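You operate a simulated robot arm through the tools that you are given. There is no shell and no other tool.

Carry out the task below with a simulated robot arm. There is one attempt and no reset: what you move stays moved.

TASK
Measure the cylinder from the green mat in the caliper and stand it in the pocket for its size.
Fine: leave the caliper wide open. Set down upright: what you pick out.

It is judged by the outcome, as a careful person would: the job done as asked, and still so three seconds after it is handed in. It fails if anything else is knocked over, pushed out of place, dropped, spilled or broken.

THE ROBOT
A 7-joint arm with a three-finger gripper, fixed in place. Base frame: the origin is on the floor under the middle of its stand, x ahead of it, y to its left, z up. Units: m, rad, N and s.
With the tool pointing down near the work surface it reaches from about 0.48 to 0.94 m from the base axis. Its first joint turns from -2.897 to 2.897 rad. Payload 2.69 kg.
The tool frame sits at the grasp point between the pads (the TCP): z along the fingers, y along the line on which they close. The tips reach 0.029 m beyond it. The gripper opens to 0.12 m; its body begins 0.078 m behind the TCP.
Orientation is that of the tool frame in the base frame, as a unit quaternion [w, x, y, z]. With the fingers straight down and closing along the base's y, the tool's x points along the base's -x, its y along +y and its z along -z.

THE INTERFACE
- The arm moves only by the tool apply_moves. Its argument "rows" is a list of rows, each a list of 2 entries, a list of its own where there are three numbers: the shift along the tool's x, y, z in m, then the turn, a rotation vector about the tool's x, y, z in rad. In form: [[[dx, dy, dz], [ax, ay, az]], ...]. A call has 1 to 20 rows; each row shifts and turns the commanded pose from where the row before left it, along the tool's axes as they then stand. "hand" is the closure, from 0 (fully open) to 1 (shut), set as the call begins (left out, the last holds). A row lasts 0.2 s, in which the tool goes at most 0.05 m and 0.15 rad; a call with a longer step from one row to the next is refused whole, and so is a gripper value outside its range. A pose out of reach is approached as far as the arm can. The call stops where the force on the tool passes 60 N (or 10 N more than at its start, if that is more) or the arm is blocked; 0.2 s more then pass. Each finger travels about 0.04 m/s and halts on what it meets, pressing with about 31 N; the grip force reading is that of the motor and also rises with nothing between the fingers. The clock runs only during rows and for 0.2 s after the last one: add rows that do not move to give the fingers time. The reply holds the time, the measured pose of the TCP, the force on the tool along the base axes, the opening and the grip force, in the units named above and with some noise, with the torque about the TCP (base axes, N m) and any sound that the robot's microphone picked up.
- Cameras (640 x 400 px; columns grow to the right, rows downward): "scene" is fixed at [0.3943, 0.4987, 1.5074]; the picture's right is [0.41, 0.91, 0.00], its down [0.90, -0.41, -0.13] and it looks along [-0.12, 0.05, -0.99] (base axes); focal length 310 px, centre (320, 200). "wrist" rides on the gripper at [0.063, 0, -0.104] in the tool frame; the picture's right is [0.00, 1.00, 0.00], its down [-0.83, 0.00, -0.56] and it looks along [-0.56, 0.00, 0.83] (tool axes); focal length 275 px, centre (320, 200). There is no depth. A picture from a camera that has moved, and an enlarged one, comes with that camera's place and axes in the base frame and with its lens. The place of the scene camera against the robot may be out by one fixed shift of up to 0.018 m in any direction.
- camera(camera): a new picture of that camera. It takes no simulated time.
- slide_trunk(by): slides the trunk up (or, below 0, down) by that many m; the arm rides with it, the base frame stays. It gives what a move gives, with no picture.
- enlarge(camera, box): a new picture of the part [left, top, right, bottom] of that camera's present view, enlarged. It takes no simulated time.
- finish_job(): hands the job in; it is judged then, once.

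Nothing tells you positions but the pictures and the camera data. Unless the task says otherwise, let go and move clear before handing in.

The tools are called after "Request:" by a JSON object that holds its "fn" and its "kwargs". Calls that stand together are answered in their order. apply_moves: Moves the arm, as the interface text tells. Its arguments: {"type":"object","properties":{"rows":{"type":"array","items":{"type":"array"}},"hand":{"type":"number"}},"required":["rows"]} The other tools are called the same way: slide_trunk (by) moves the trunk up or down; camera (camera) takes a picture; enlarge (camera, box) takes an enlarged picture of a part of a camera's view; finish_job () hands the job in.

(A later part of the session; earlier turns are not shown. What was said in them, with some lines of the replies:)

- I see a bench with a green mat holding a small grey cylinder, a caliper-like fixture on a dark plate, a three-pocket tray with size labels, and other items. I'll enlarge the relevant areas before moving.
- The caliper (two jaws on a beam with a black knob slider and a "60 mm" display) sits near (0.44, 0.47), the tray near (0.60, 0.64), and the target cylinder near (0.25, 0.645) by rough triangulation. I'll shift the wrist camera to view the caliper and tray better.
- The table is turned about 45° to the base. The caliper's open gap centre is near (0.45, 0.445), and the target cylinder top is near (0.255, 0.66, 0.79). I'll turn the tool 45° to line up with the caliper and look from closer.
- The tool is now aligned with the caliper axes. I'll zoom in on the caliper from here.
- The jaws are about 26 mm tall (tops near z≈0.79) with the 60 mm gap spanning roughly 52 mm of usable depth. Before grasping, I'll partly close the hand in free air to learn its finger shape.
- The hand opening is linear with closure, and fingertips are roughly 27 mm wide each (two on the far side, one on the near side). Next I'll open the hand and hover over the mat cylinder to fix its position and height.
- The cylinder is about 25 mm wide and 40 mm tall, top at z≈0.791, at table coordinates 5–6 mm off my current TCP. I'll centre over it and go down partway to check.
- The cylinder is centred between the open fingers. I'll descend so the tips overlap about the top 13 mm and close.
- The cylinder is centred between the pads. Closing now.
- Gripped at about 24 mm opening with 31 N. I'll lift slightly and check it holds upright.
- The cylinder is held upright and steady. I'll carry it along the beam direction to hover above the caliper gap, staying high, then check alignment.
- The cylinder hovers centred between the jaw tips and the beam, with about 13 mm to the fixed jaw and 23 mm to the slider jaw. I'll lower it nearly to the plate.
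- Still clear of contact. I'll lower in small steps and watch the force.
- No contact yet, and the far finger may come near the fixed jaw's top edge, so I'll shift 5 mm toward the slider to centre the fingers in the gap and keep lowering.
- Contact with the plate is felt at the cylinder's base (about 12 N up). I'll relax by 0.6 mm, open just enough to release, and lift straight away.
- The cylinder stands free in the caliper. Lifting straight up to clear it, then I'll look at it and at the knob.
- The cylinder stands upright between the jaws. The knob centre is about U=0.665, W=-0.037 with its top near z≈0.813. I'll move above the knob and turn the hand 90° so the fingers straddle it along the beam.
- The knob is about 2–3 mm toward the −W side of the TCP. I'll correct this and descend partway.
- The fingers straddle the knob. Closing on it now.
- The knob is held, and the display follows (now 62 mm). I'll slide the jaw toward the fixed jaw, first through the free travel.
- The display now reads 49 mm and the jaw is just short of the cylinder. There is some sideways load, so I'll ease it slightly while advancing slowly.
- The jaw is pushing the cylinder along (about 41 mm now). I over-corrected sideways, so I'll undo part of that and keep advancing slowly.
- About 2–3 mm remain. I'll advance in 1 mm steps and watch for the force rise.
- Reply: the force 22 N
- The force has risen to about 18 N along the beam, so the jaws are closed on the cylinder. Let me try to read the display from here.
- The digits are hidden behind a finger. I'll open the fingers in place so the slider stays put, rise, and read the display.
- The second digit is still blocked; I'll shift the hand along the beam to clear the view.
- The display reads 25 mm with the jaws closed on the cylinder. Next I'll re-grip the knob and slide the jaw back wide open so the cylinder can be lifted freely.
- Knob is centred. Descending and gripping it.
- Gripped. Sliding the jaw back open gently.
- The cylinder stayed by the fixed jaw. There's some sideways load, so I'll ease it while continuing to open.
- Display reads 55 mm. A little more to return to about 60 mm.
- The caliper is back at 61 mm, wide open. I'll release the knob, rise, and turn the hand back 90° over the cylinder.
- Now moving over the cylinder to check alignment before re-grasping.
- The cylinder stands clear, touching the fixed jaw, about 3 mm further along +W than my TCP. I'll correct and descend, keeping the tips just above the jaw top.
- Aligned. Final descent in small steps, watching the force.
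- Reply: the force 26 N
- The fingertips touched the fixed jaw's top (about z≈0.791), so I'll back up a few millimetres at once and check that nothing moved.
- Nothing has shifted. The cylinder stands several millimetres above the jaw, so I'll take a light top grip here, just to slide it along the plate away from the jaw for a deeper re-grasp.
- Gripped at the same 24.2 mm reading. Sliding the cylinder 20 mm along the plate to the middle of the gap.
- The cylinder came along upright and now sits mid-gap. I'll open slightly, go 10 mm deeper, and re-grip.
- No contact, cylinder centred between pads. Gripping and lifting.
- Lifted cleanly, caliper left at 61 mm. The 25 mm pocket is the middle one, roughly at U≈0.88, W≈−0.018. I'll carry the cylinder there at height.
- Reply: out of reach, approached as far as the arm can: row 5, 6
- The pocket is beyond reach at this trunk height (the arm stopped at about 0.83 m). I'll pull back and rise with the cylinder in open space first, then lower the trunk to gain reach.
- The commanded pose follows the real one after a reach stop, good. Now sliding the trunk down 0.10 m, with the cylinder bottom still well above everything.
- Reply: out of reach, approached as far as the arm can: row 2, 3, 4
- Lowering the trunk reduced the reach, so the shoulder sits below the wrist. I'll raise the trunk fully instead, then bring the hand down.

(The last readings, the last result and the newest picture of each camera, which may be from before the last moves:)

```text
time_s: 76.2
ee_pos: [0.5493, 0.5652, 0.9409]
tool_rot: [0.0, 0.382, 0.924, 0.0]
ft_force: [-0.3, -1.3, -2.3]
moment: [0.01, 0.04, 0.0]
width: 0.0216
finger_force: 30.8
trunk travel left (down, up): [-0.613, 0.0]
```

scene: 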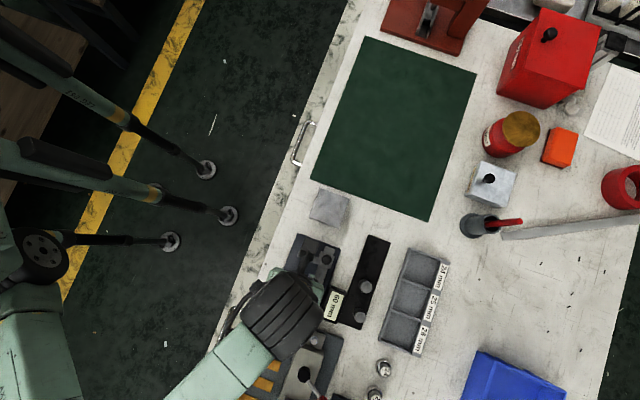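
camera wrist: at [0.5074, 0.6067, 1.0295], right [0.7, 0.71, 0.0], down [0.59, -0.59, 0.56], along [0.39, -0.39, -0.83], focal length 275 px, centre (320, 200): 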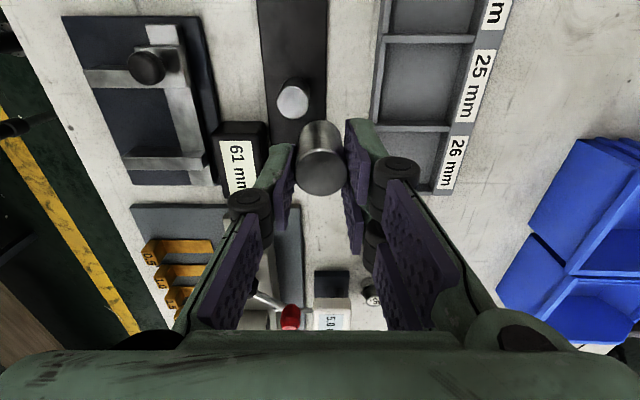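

Request:
{"fn": "apply_moves", "kwargs": {"rows": [[[0, 0.02, 0], [0, 0, 0]], [[0.0015, 0.02, 0], [0, 0, 0]], [[0, 0, 0], [0, 0, 0]], [[0, 0, 0], [0, 0, 0]]]}}

Request:
{"fn": "enlarge", "kwargs": {"camera": "wrist", "box": [220, 0, 460, 240]}}

```text
time_s: 77.2
ee_pos: [0.5784, 0.5907, 0.9441]
tool_rot: [0.0, 0.383, 0.924, -0.001]
ft_force: [1.0, 0.2, -0.9]
moment: [0.0, -0.02, 0.03]
width: 0.0218
finger_force: 31.0
trunk travel left (down, up): [-0.613, 0.0]
```

```text
1.67 times, centred on (340, 120) of wrist
camera zoom: at [0.5342, 0.636, 1.0474], right [0.7, 0.71, 0.0], down [0.59, -0.59, 0.56], along [0.39, -0.39, -0.83], focal length 459 px, centre (287, 333)
```

zoom: 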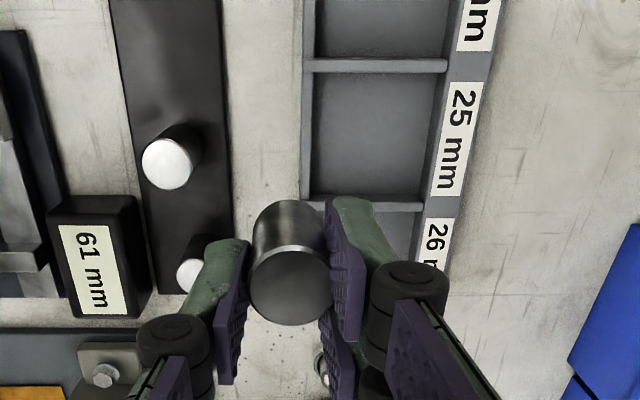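

The higher trunk gives the needed reach (0.827 m without complaint). The middle pocket spans about U 0.842–0.912 and W −0.051–0.011, so I'll move over its centre while coming down a little.

Request:
{"fn": "apply_moves", "kwargs": {"rows": [[[0.004, 0.005, 0.02], [0, 0, 0]], [[0.004, 0.02, 0.02], [0, 0, 0]], [[0.003, 0.02, 0], [0, 0, 0]], [[0, 0, 0], [0, 0, 0]], [[0, 0, 0], [0, 0, 0]]]}}

Request:
{"fn": "camera", "kwargs": {"camera": "wrist"}}

Request:
{"fn": "enlarge", "kwargs": {"camera": "wrist", "box": [220, 0, 460, 240]}}

```text
time_s: 78.4
ee_pos: [0.5907, 0.6159, 0.9024]
tool_rot: [0.0, 0.384, 0.924, 0.0]
ft_force: [0.1, 0.9, -1.3]
moment: [0.0, -0.01, 0.02]
width: 0.0217
finger_force: 30.6
out of reach, approached as far as the arm can: row 3
trunk travel left (down, up): [-0.613, 0.0]
```

```text
taken
camera wrist: at [0.548, 0.6601, 1.0064], right [0.7, 0.71, 0.0], down [0.59, -0.59, 0.56], along [0.39, -0.39, -0.83], focal length 275 px, centre (320, 200)
```

wrist: 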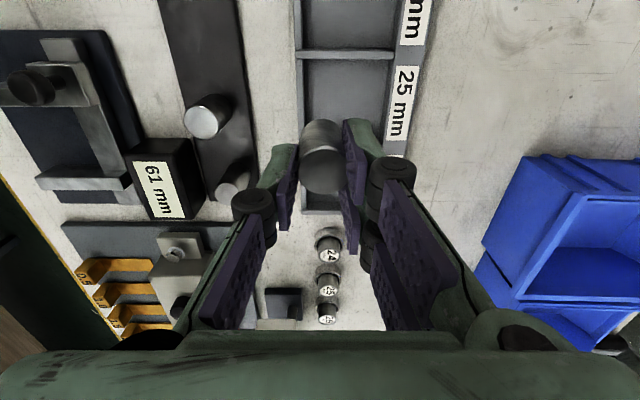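

```text
1.67 times, centred on (340, 120) of wrist
camera zoom: at [0.548, 0.6601, 1.0064], right [0.7, 0.71, 0.0], down [0.59, -0.59, 0.56], along [0.39, -0.39, -0.83], focal length 459 px, centre (287, 333)
```

zoom: 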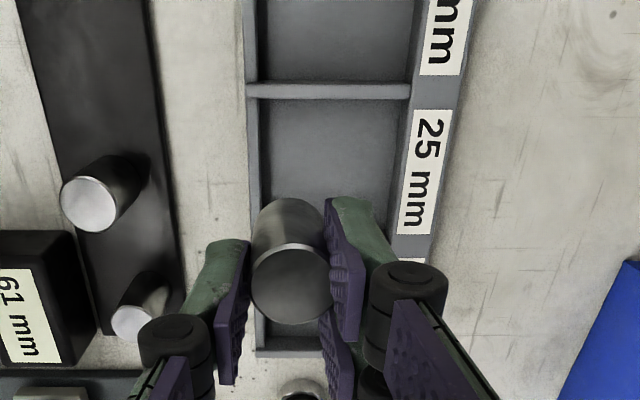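

Reach stopped at about U=0.853 here; it should grow slightly as I go lower. I need the tray wall height and exact pocket edges, so I'll zoom in.

Request:
{"fn": "enlarge", "kwargs": {"camera": "wrist", "box": [285, 0, 435, 120]}}

Request:
{"fn": "camera", "kwargs": {"camera": "scene"}}

```text
3.33 times, centred on (360, 60) of wrist
camera zoom: at [0.548, 0.6601, 1.0064], right [0.7, 0.71, 0.0], down [0.59, -0.59, 0.56], along [0.39, -0.39, -0.83], focal length 918 px, centre (187, 667)
```

zoom: 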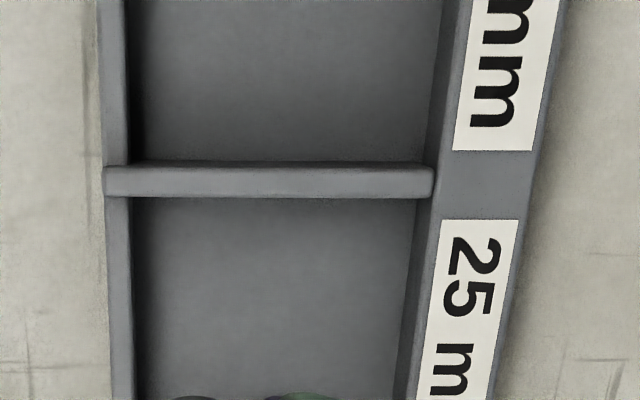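

```text
taken
```

scene: 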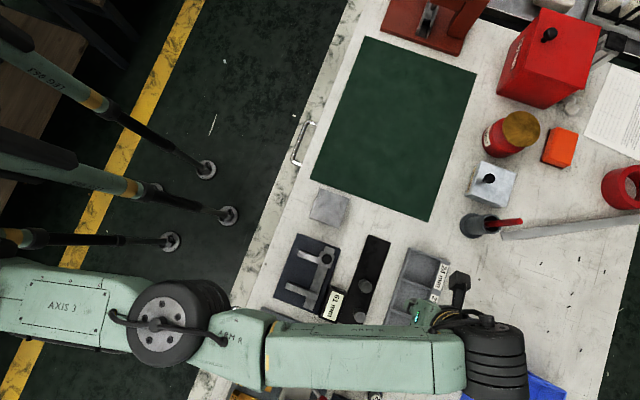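

The arm appears nearly straight here, so extra reach must come from going lower or a slight outward tilt. I'll descend a bit (still above the rim) and extend again.

Request:
{"fn": "apply_moves", "kwargs": {"rows": [[[0, 0, 0.02], [0, 0, 0]], [[0, 0, 0.02], [0, 0, 0]], [[0, 0.01, 0], [0, 0, 0]], [[0, 0.01, 0], [0, 0, 0]], [[0, 0, 0], [0, 0, 0]]]}}

Request:
{"fn": "enlarge", "kwargs": {"camera": "wrist", "box": [220, 0, 460, 240]}}

```text
time_s: 79.6
ee_pos: [0.5955, 0.6163, 0.8648]
tool_rot: [0.001, 0.382, 0.924, 0.0]
ft_force: [0.0, 0.5, -0.9]
moment: [0.0, 0.02, 0.02]
width: 0.024
finger_force: 31.3
out of reach, approached as far as the arm can: row 3, 4
trunk travel left (down, up): [-0.613, 0.0]
```

```text
1.67 times, centred on (340, 120) of wrist
camera zoom: at [0.5516, 0.6614, 0.9681], right [0.7, 0.71, 0.0], down [0.59, -0.59, 0.56], along [0.39, -0.39, -0.83], focal length 459 px, centre (287, 333)
```

zoom: 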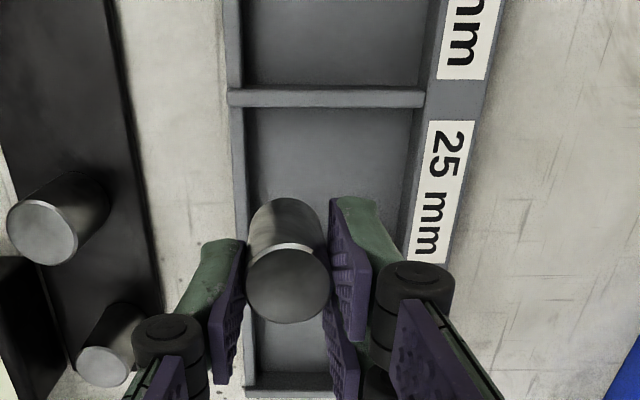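

The walls come out at roughly 23 mm tall, with the pocket spanning U≈0.841–0.910. To centre the cylinder I need about 18 mm more reach, so I'll tilt the tool outward by a small 4° and extend.

Request:
{"fn": "apply_moves", "kwargs": {"rows": [[[0, 0, 0], [-0.035, 0, 0]], [[0, 0, 0], [-0.035, 0, 0]], [[0.003, 0.008, 0], [0, 0, 0]], [[0.003, 0.008, 0], [0, 0, 0]], [[0, 0, 0], [0, 0, 0]], [[0, 0, 0], [0, 0, 0]]]}}

Request:
{"fn": "enlarge", "kwargs": {"camera": "wrist", "box": [220, 0, 460, 240]}}

```text
time_s: 81.0
ee_pos: [0.6017, 0.6344, 0.8658]
tool_rot: [0.013, 0.382, 0.924, 0.032]
ft_force: [-0.6, 0.7, -1.8]
moment: [0.04, -0.01, 0.02]
width: 0.0243
finger_force: 30.8
trunk travel left (down, up): [-0.613, 0.0]
```

```text
1.67 times, centred on (340, 120) of wrist
camera zoom: at [0.5534, 0.6725, 0.9682], right [0.7, 0.71, 0.07], down [0.56, -0.61, 0.55], along [0.44, -0.35, -0.83], focal length 459 px, centre (287, 333)
```

zoom: 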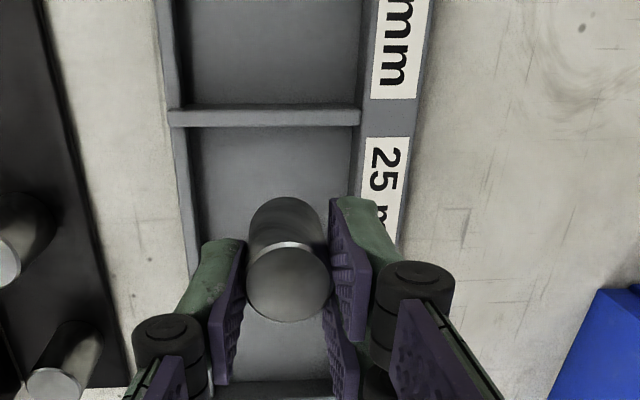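

Now the cylinder is centred over the 25 mm pocket in both directions. Lowering straight down in stages.

Request:
{"fn": "apply_moves", "kwargs": {"rows": [[[0, -0.001, 0.015], [0, 0, 0]], [[0, -0.001, 0.015], [0, 0, 0]], [[0, -0.0006, 0.008], [0, 0, 0]], [[0, 0, 0], [0, 0, 0]], [[0, 0, 0], [0, 0, 0]]]}}

Request:
{"fn": "camera", "kwargs": {"camera": "wrist"}}

Request:
{"fn": "enlarge", "kwargs": {"camera": "wrist", "box": [200, 20, 440, 260]}}

Request:
{"fn": "enlarge", "kwargs": {"camera": "scene", "box": [370, 230, 490, 340]}}

```text
time_s: 82.2
ee_pos: [0.6017, 0.634, 0.8282]
tool_rot: [0.014, 0.382, 0.923, 0.032]
ft_force: [0.0, 0.3, -0.5]
moment: [0.01, 0.0, 0.0]
width: 0.0245
finger_force: 31.1
trunk travel left (down, up): [-0.613, 0.0]
```

```text
taken
camera wrist: at [0.5535, 0.6736, 0.9308], right [0.7, 0.71, 0.07], down [0.56, -0.61, 0.55], along [0.44, -0.35, -0.83], focal length 275 px, centre (320, 200)
```

wrist: 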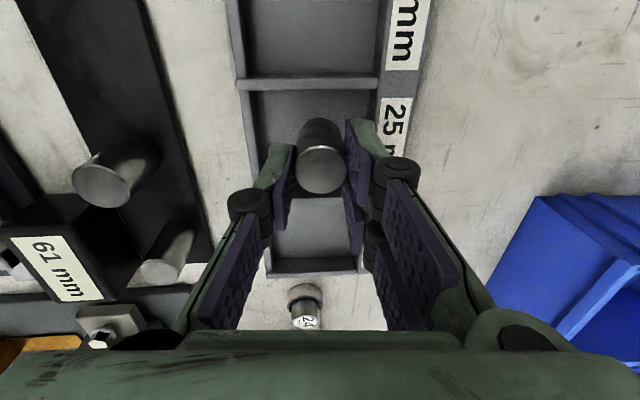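

```text
1.67 times, centred on (320, 140) of wrist
camera zoom: at [0.5535, 0.6736, 0.9308], right [0.7, 0.71, 0.07], down [0.56, -0.61, 0.55], along [0.44, -0.35, -0.83], focal length 459 px, centre (320, 300)
```

zoom: 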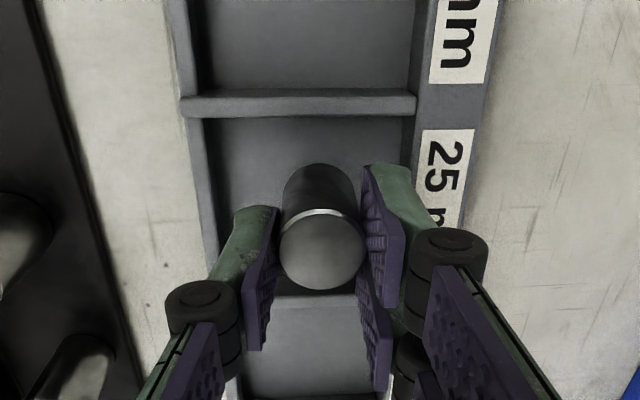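

```text
3.64 times, centred on (430, 285) of scene
camera zoom: at [0.3943, 0.4987, 1.5074], right [0.41, 0.91, 0.0], down [0.9, -0.41, -0.13], along [-0.12, 0.05, -0.99], focal length 1129 px, centre (-80, -109)
```

zoom: 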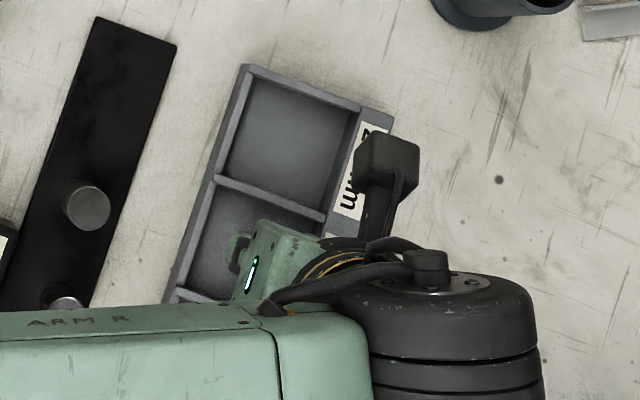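

The dividers and walls all clear the fingers. Continuing down slowly.

Request:
{"fn": "apply_moves", "kwargs": {"rows": [[[0, -0.0003, 0.004], [0, 0, 0]], [[0, -0.0003, 0.004], [0, 0, 0]], [[0, 0, 0], [0, 0, 0]]]}}

Request:
{"fn": "apply_moves", "kwargs": {"rows": [[[0, -0.0001, 0.002], [0, 0, 0]], [[0, 0, 0], [0, 0, 0]]]}}

Request:
{"fn": "apply_moves", "kwargs": {"rows": [[[0, -0.0001, 0.0015], [0, 0, 0]], [[0, 0, 0], [0, 0, 0]]]}}

```text
time_s: 83.0
ee_pos: [0.6018, 0.6332, 0.8205]
tool_rot: [0.013, 0.382, 0.923, 0.032]
ft_force: [0.8, -0.5, -1.9]
moment: [0.0, -0.03, 0.01]
width: 0.0244
finger_force: 30.9
trunk travel left (down, up): [-0.613, 0.0]
```

```text
time_s: 83.6
ee_pos: [0.604, 0.6348, 0.8172]
tool_rot: [0.013, 0.383, 0.923, 0.032]
ft_force: [0.6, 0.4, -1.2]
moment: [-0.03, 0.01, 0.0]
width: 0.0244
finger_force: 31.0
trunk travel left (down, up): [-0.613, 0.0]
```

```text
time_s: 84.2
ee_pos: [0.6024, 0.6351, 0.8172]
tool_rot: [0.014, 0.382, 0.923, 0.032]
ft_force: [0.4, 0.3, -1.5]
moment: [-0.02, -0.01, -0.01]
width: 0.0242
finger_force: 31.3
trunk travel left (down, up): [-0.613, 0.0]
```

Request:
{"fn": "apply_moves", "kwargs": {"rows": [[[0, -0.0001, 0.0015], [0, 0, 0]], [[0, 0, 0], [0, 0, 0]]]}}

Request:
{"fn": "apply_moves", "kwargs": {"rows": [[[0, -0.0001, 0.0015], [0, 0, 0]], [[0, 0, 0], [0, 0, 0]]]}}

Request:
{"fn": "enlarge", "kwargs": {"camera": "wrist", "box": [220, 60, 420, 260]}}

```text
time_s: 84.8
ee_pos: [0.6008, 0.6335, 0.8137]
tool_rot: [0.014, 0.383, 0.923, 0.033]
ft_force: [-1.3, 0.2, -0.8]
moment: [-0.01, 0.0, 0.0]
width: 0.0243
finger_force: 30.7
trunk travel left (down, up): [-0.613, 0.0]
```

```text
time_s: 85.4
ee_pos: [0.601, 0.6353, 0.8143]
tool_rot: [0.014, 0.382, 0.924, 0.032]
ft_force: [-0.1, 1.1, -2.1]
moment: [0.0, -0.01, 0.01]
width: 0.0242
finger_force: 30.9
trunk travel left (down, up): [-0.613, 0.0]
```

```text
2.00 times, centred on (320, 160) of wrist
camera zoom: at [0.5523, 0.674, 0.9163], right [0.7, 0.71, 0.07], down [0.56, -0.61, 0.55], along [0.44, -0.35, -0.83], focal length 551 px, centre (320, 280)
```

zoom: 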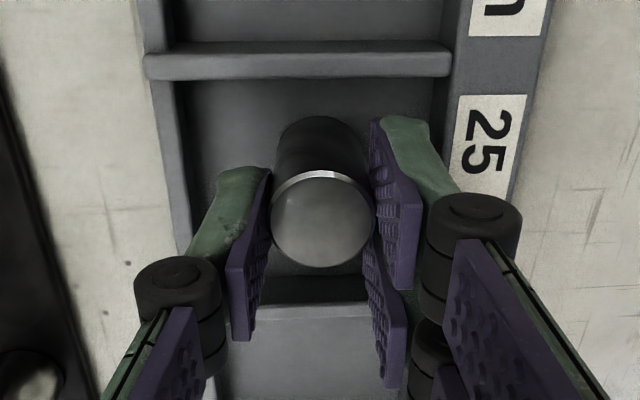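

Request:
{"fn": "apply_moves", "kwargs": {"rows": [[[0, -0.0001, 0.0015], [0, 0, 0]], [[0, 0, 0], [0, 0, 0]]]}}

Request:
{"fn": "apply_moves", "kwargs": {"rows": [[[0, -0.0001, 0.0015], [0, 0, 0]], [[0, 0, 0], [0, 0, 0]]]}}

Request:
{"fn": "apply_moves", "kwargs": {"rows": [[[0, -0.0001, 0.001], [0, 0, 0]], [[0, 0, 0], [0, 0, 0]]]}}

```text
time_s: 86.0
ee_pos: [0.6005, 0.6349, 0.8123]
tool_rot: [0.013, 0.382, 0.923, 0.033]
ft_force: [-1.6, 2.0, 6.0]
moment: [0.06, 0.1, -0.03]
width: 0.0241
finger_force: 31.3
trunk travel left (down, up): [-0.613, 0.0]
```

```text
time_s: 86.6
ee_pos: [0.6012, 0.6346, 0.8125]
tool_rot: [0.013, 0.382, 0.923, 0.034]
ft_force: [0.4, 6.3, 16.7]
moment: [0.26, 0.14, -0.02]
width: 0.0242
finger_force: 31.8
trunk travel left (down, up): [-0.613, 0.0]
```

```text
time_s: 87.2
ee_pos: [0.6022, 0.6339, 0.8095]
tool_rot: [0.015, 0.382, 0.923, 0.034]
ft_force: [1.8, 7.6, 19.7]
moment: [0.23, 0.1, -0.05]
width: 0.0245
finger_force: 31.0
trunk travel left (down, up): [-0.613, 0.0]
```

The cylinder's base is touching the pocket floor. I'll ease off about 1.5 mm and open only a few millimetres to let it settle flat.

Request:
{"fn": "apply_moves", "kwargs": {"rows": [[[0, 0.0001, -0.001], [0, 0, 0]], [[0, 0, 0], [0, 0, 0]]]}}

Request:
{"fn": "apply_moves", "kwargs": {"rows": [[[0, 0, 0], [0, 0, 0]], [[0, 0, 0], [0, 0, 0]], [[0, 0, 0], [0, 0, 0]]], "hand": 0.735}}

Request:
{"fn": "enlarge", "kwargs": {"camera": "wrist", "box": [220, 60, 420, 260]}}

```text
time_s: 87.8
ee_pos: [0.601, 0.6336, 0.8091]
tool_rot: [0.014, 0.383, 0.923, 0.032]
ft_force: [3.6, 3.1, 12.8]
moment: [0.12, 0.0, -0.02]
width: 0.0243
finger_force: 31.0
trunk travel left (down, up): [-0.613, 0.0]
```

```text
time_s: 88.6
ee_pos: [0.6018, 0.6335, 0.8089]
tool_rot: [0.013, 0.382, 0.923, 0.032]
ft_force: [0.3, -0.2, -0.1]
moment: [0.03, -0.01, -0.01]
width: 0.0319
finger_force: 0.0
trunk travel left (down, up): [-0.613, 0.0]
```

```text
2.00 times, centred on (320, 160) of wrist
camera zoom: at [0.5525, 0.6733, 0.913], right [0.7, 0.71, 0.07], down [0.56, -0.61, 0.55], along [0.44, -0.35, -0.83], focal length 551 px, centre (320, 280)
```

zoom: 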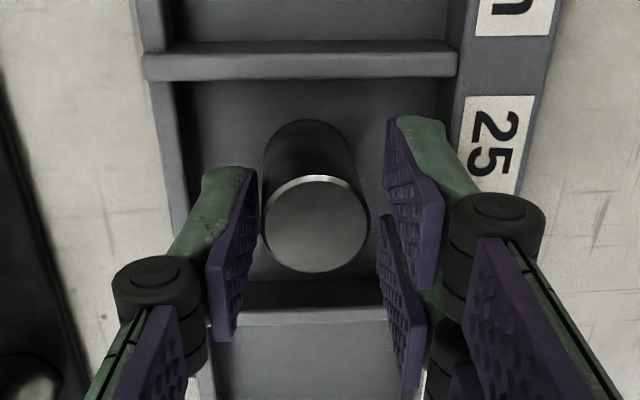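

The cylinder is released and stands in the pocket. I'll withdraw along the tool axis slowly so the pads don't rub it.

Request:
{"fn": "apply_moves", "kwargs": {"rows": [[[0, -0.0005, -0.004], [0, 0, 0]], [[0, -0.0005, -0.006], [0, 0, 0]], [[0, 0, -0.008], [0, 0, 0]], [[0, 0, 0], [0, 0, 0]]]}}

Request:
{"fn": "enlarge", "kwargs": {"camera": "wrist", "box": [220, 60, 420, 260]}}

```text
time_s: 89.6
ee_pos: [0.6007, 0.633, 0.8266]
tool_rot: [0.013, 0.382, 0.923, 0.033]
ft_force: [-0.8, 0.4, 0.3]
moment: [-0.03, -0.03, -0.02]
width: 0.032
finger_force: 0.0
trunk travel left (down, up): [-0.613, 0.0]
```

```text
2.00 times, centred on (320, 160) of wrist
camera zoom: at [0.5515, 0.6729, 0.9302], right [0.7, 0.71, 0.07], down [0.56, -0.61, 0.55], along [0.44, -0.35, -0.83], focal length 551 px, centre (320, 280)
```

zoom: 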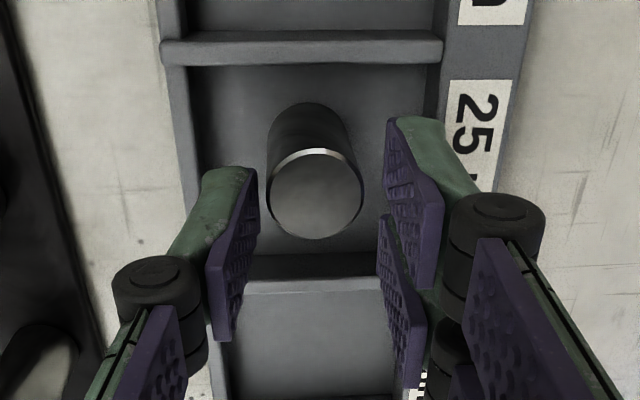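

The cylinder remains standing. Continuing up and clear.

Request:
{"fn": "apply_moves", "kwargs": {"rows": [[[0, 0, -0.015], [0, 0, 0]], [[0, 0, -0.025], [0, 0, 0]], [[0, 0, -0.03], [0, 0, 0]], [[0, -0.015, -0.03], [0, 0, 0]], [[0, -0.03, -0.02], [0, 0, 0]], [[0, 0, 0], [0, 0, 0]], [[0, 0, 0], [0, 0, 0]]]}}

Request:
{"fn": "camera", "kwargs": {"camera": "wrist"}}

Request:
{"fn": "enlarge", "kwargs": {"camera": "wrist", "box": [270, 0, 470, 160]}}

Request:
{"fn": "enlarge", "kwargs": {"camera": "scene", "box": [250, 220, 470, 360]}}

```text
time_s: 91.2
ee_pos: [0.5621, 0.5957, 0.9443]
tool_rot: [0.013, 0.383, 0.923, 0.033]
ft_force: [0.1, 0.0, -0.5]
moment: [-0.01, -0.02, -0.01]
width: 0.0317
finger_force: 0.1
trunk travel left (down, up): [-0.613, 0.0]
```

```text
taken
camera wrist: at [0.5138, 0.635, 1.0485], right [0.7, 0.71, 0.07], down [0.56, -0.61, 0.55], along [0.44, -0.35, -0.83], focal length 275 px, centre (320, 200)
```

wrist: 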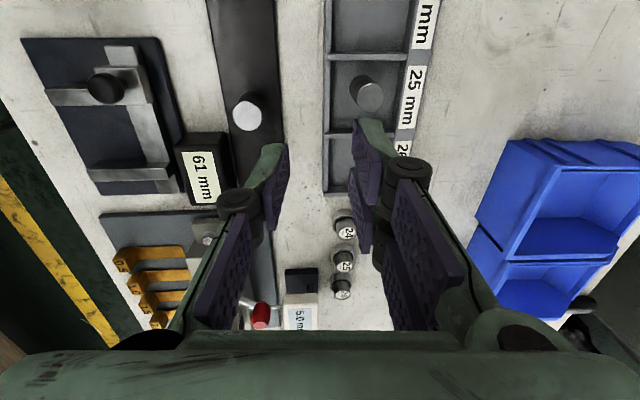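

```text
2.50 times, centred on (370, 80) of wrist
camera zoom: at [0.5138, 0.635, 1.0485], right [0.7, 0.71, 0.07], down [0.56, -0.61, 0.55], along [0.44, -0.35, -0.83], focal length 688 px, centre (195, 500)
```

zoom: 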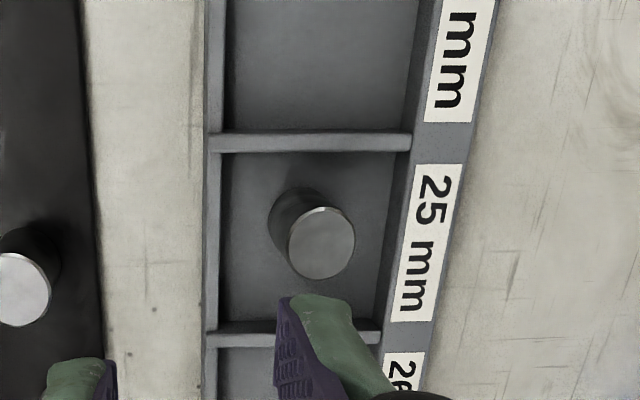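

```text
2.86 times, centred on (360, 290) of scene
camera zoom: at [0.3943, 0.4987, 1.5074], right [0.41, 0.91, 0.0], down [0.9, -0.41, -0.13], along [-0.12, 0.05, -0.99], focal length 887 px, centre (206, -57)
```

zoom: 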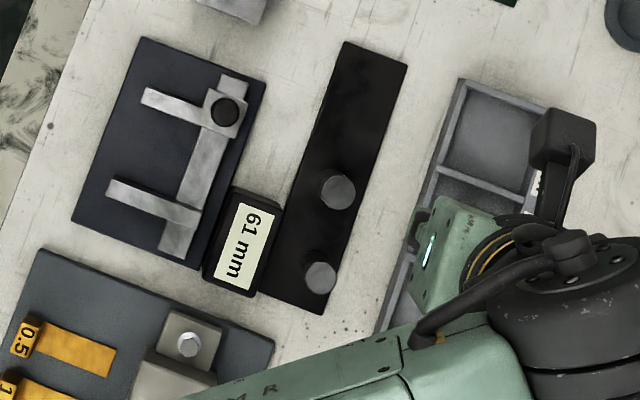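

The cylinder stands in the 25 mm pocket and the caliper is open at 61 mm. I'll retract the arm fully clear for a last check of the scene.

Request:
{"fn": "apply_moves", "kwargs": {"rows": [[[0, -0.02, -0.02], [0.035, 0, 0]], [[0, -0.02, -0.02], [0.035, 0, 0]], [[0, -0.04, -0.01], [0, 0, 0]], [[0, -0.045, 0], [0, 0, 0]], [[0, -0.045, 0], [0, 0, 0]], [[0, -0.045, 0], [0, 0, 0]], [[0, 0, 0], [0, 0, 0]]]}}

Request:
{"fn": "camera", "kwargs": {"camera": "scene"}}

Request:
{"fn": "enlarge", "kwargs": {"camera": "scene", "box": [370, 230, 490, 360]}}

```text
time_s: 92.8
ee_pos: [0.4071, 0.4398, 0.9911]
tool_rot: [0.001, 0.383, 0.924, 0.0]
ft_force: [0.3, -0.2, -0.9]
moment: [-0.01, -0.01, -0.03]
width: 0.0316
finger_force: 0.1
trunk travel left (down, up): [-0.613, 0.0]
```

```text
taken
```

scene: 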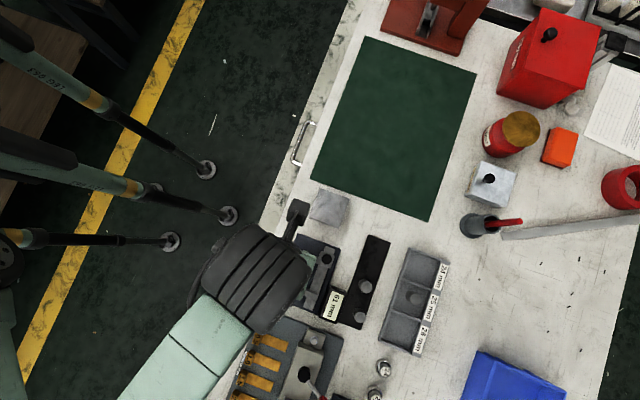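

```text
3.08 times, centred on (430, 295) of scene
camera zoom: at [0.3943, 0.4987, 1.5074], right [0.41, 0.91, 0.0], down [0.9, -0.41, -0.13], along [-0.12, 0.05, -0.99], focal length 955 px, centre (-18, -92)
```

zoom: 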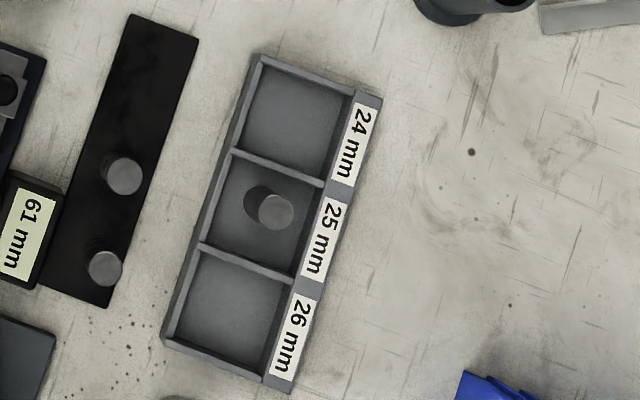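

The final view shows the cylinder standing upright in the 25 mm pocket, matching its 25 mm caliper reading. The caliper is wide open at 61 mm, everything else is where it was, and the arm is clear, so I'm handing in.

Request:
{"fn": "finish_job", "kwargs": {}}

```text
The job is handed in.
```

I measured the cylinder from the green mat at 25 mm in the caliper. It is now standing upright in the 25 mm pocket of the tray.

- **Caliper:** I left it wide open. It reads 61 mm now, against 60 mm at the start.
- **Jaw contact:** While picking the cylinder back up, the fingertips pressed lightly on the top of the fixed jaw, at about 24 N. I backed off and saw no shift in the pictures.
- **Placing:** The pocket was at the edge of the arm's reach. I raised the trunk fully and tilted the tool about 4° outward to set the cylinder down. It settled flat when released.

In the last pictures nothing else on the bench had moved, and the arm was clear when I handed in.
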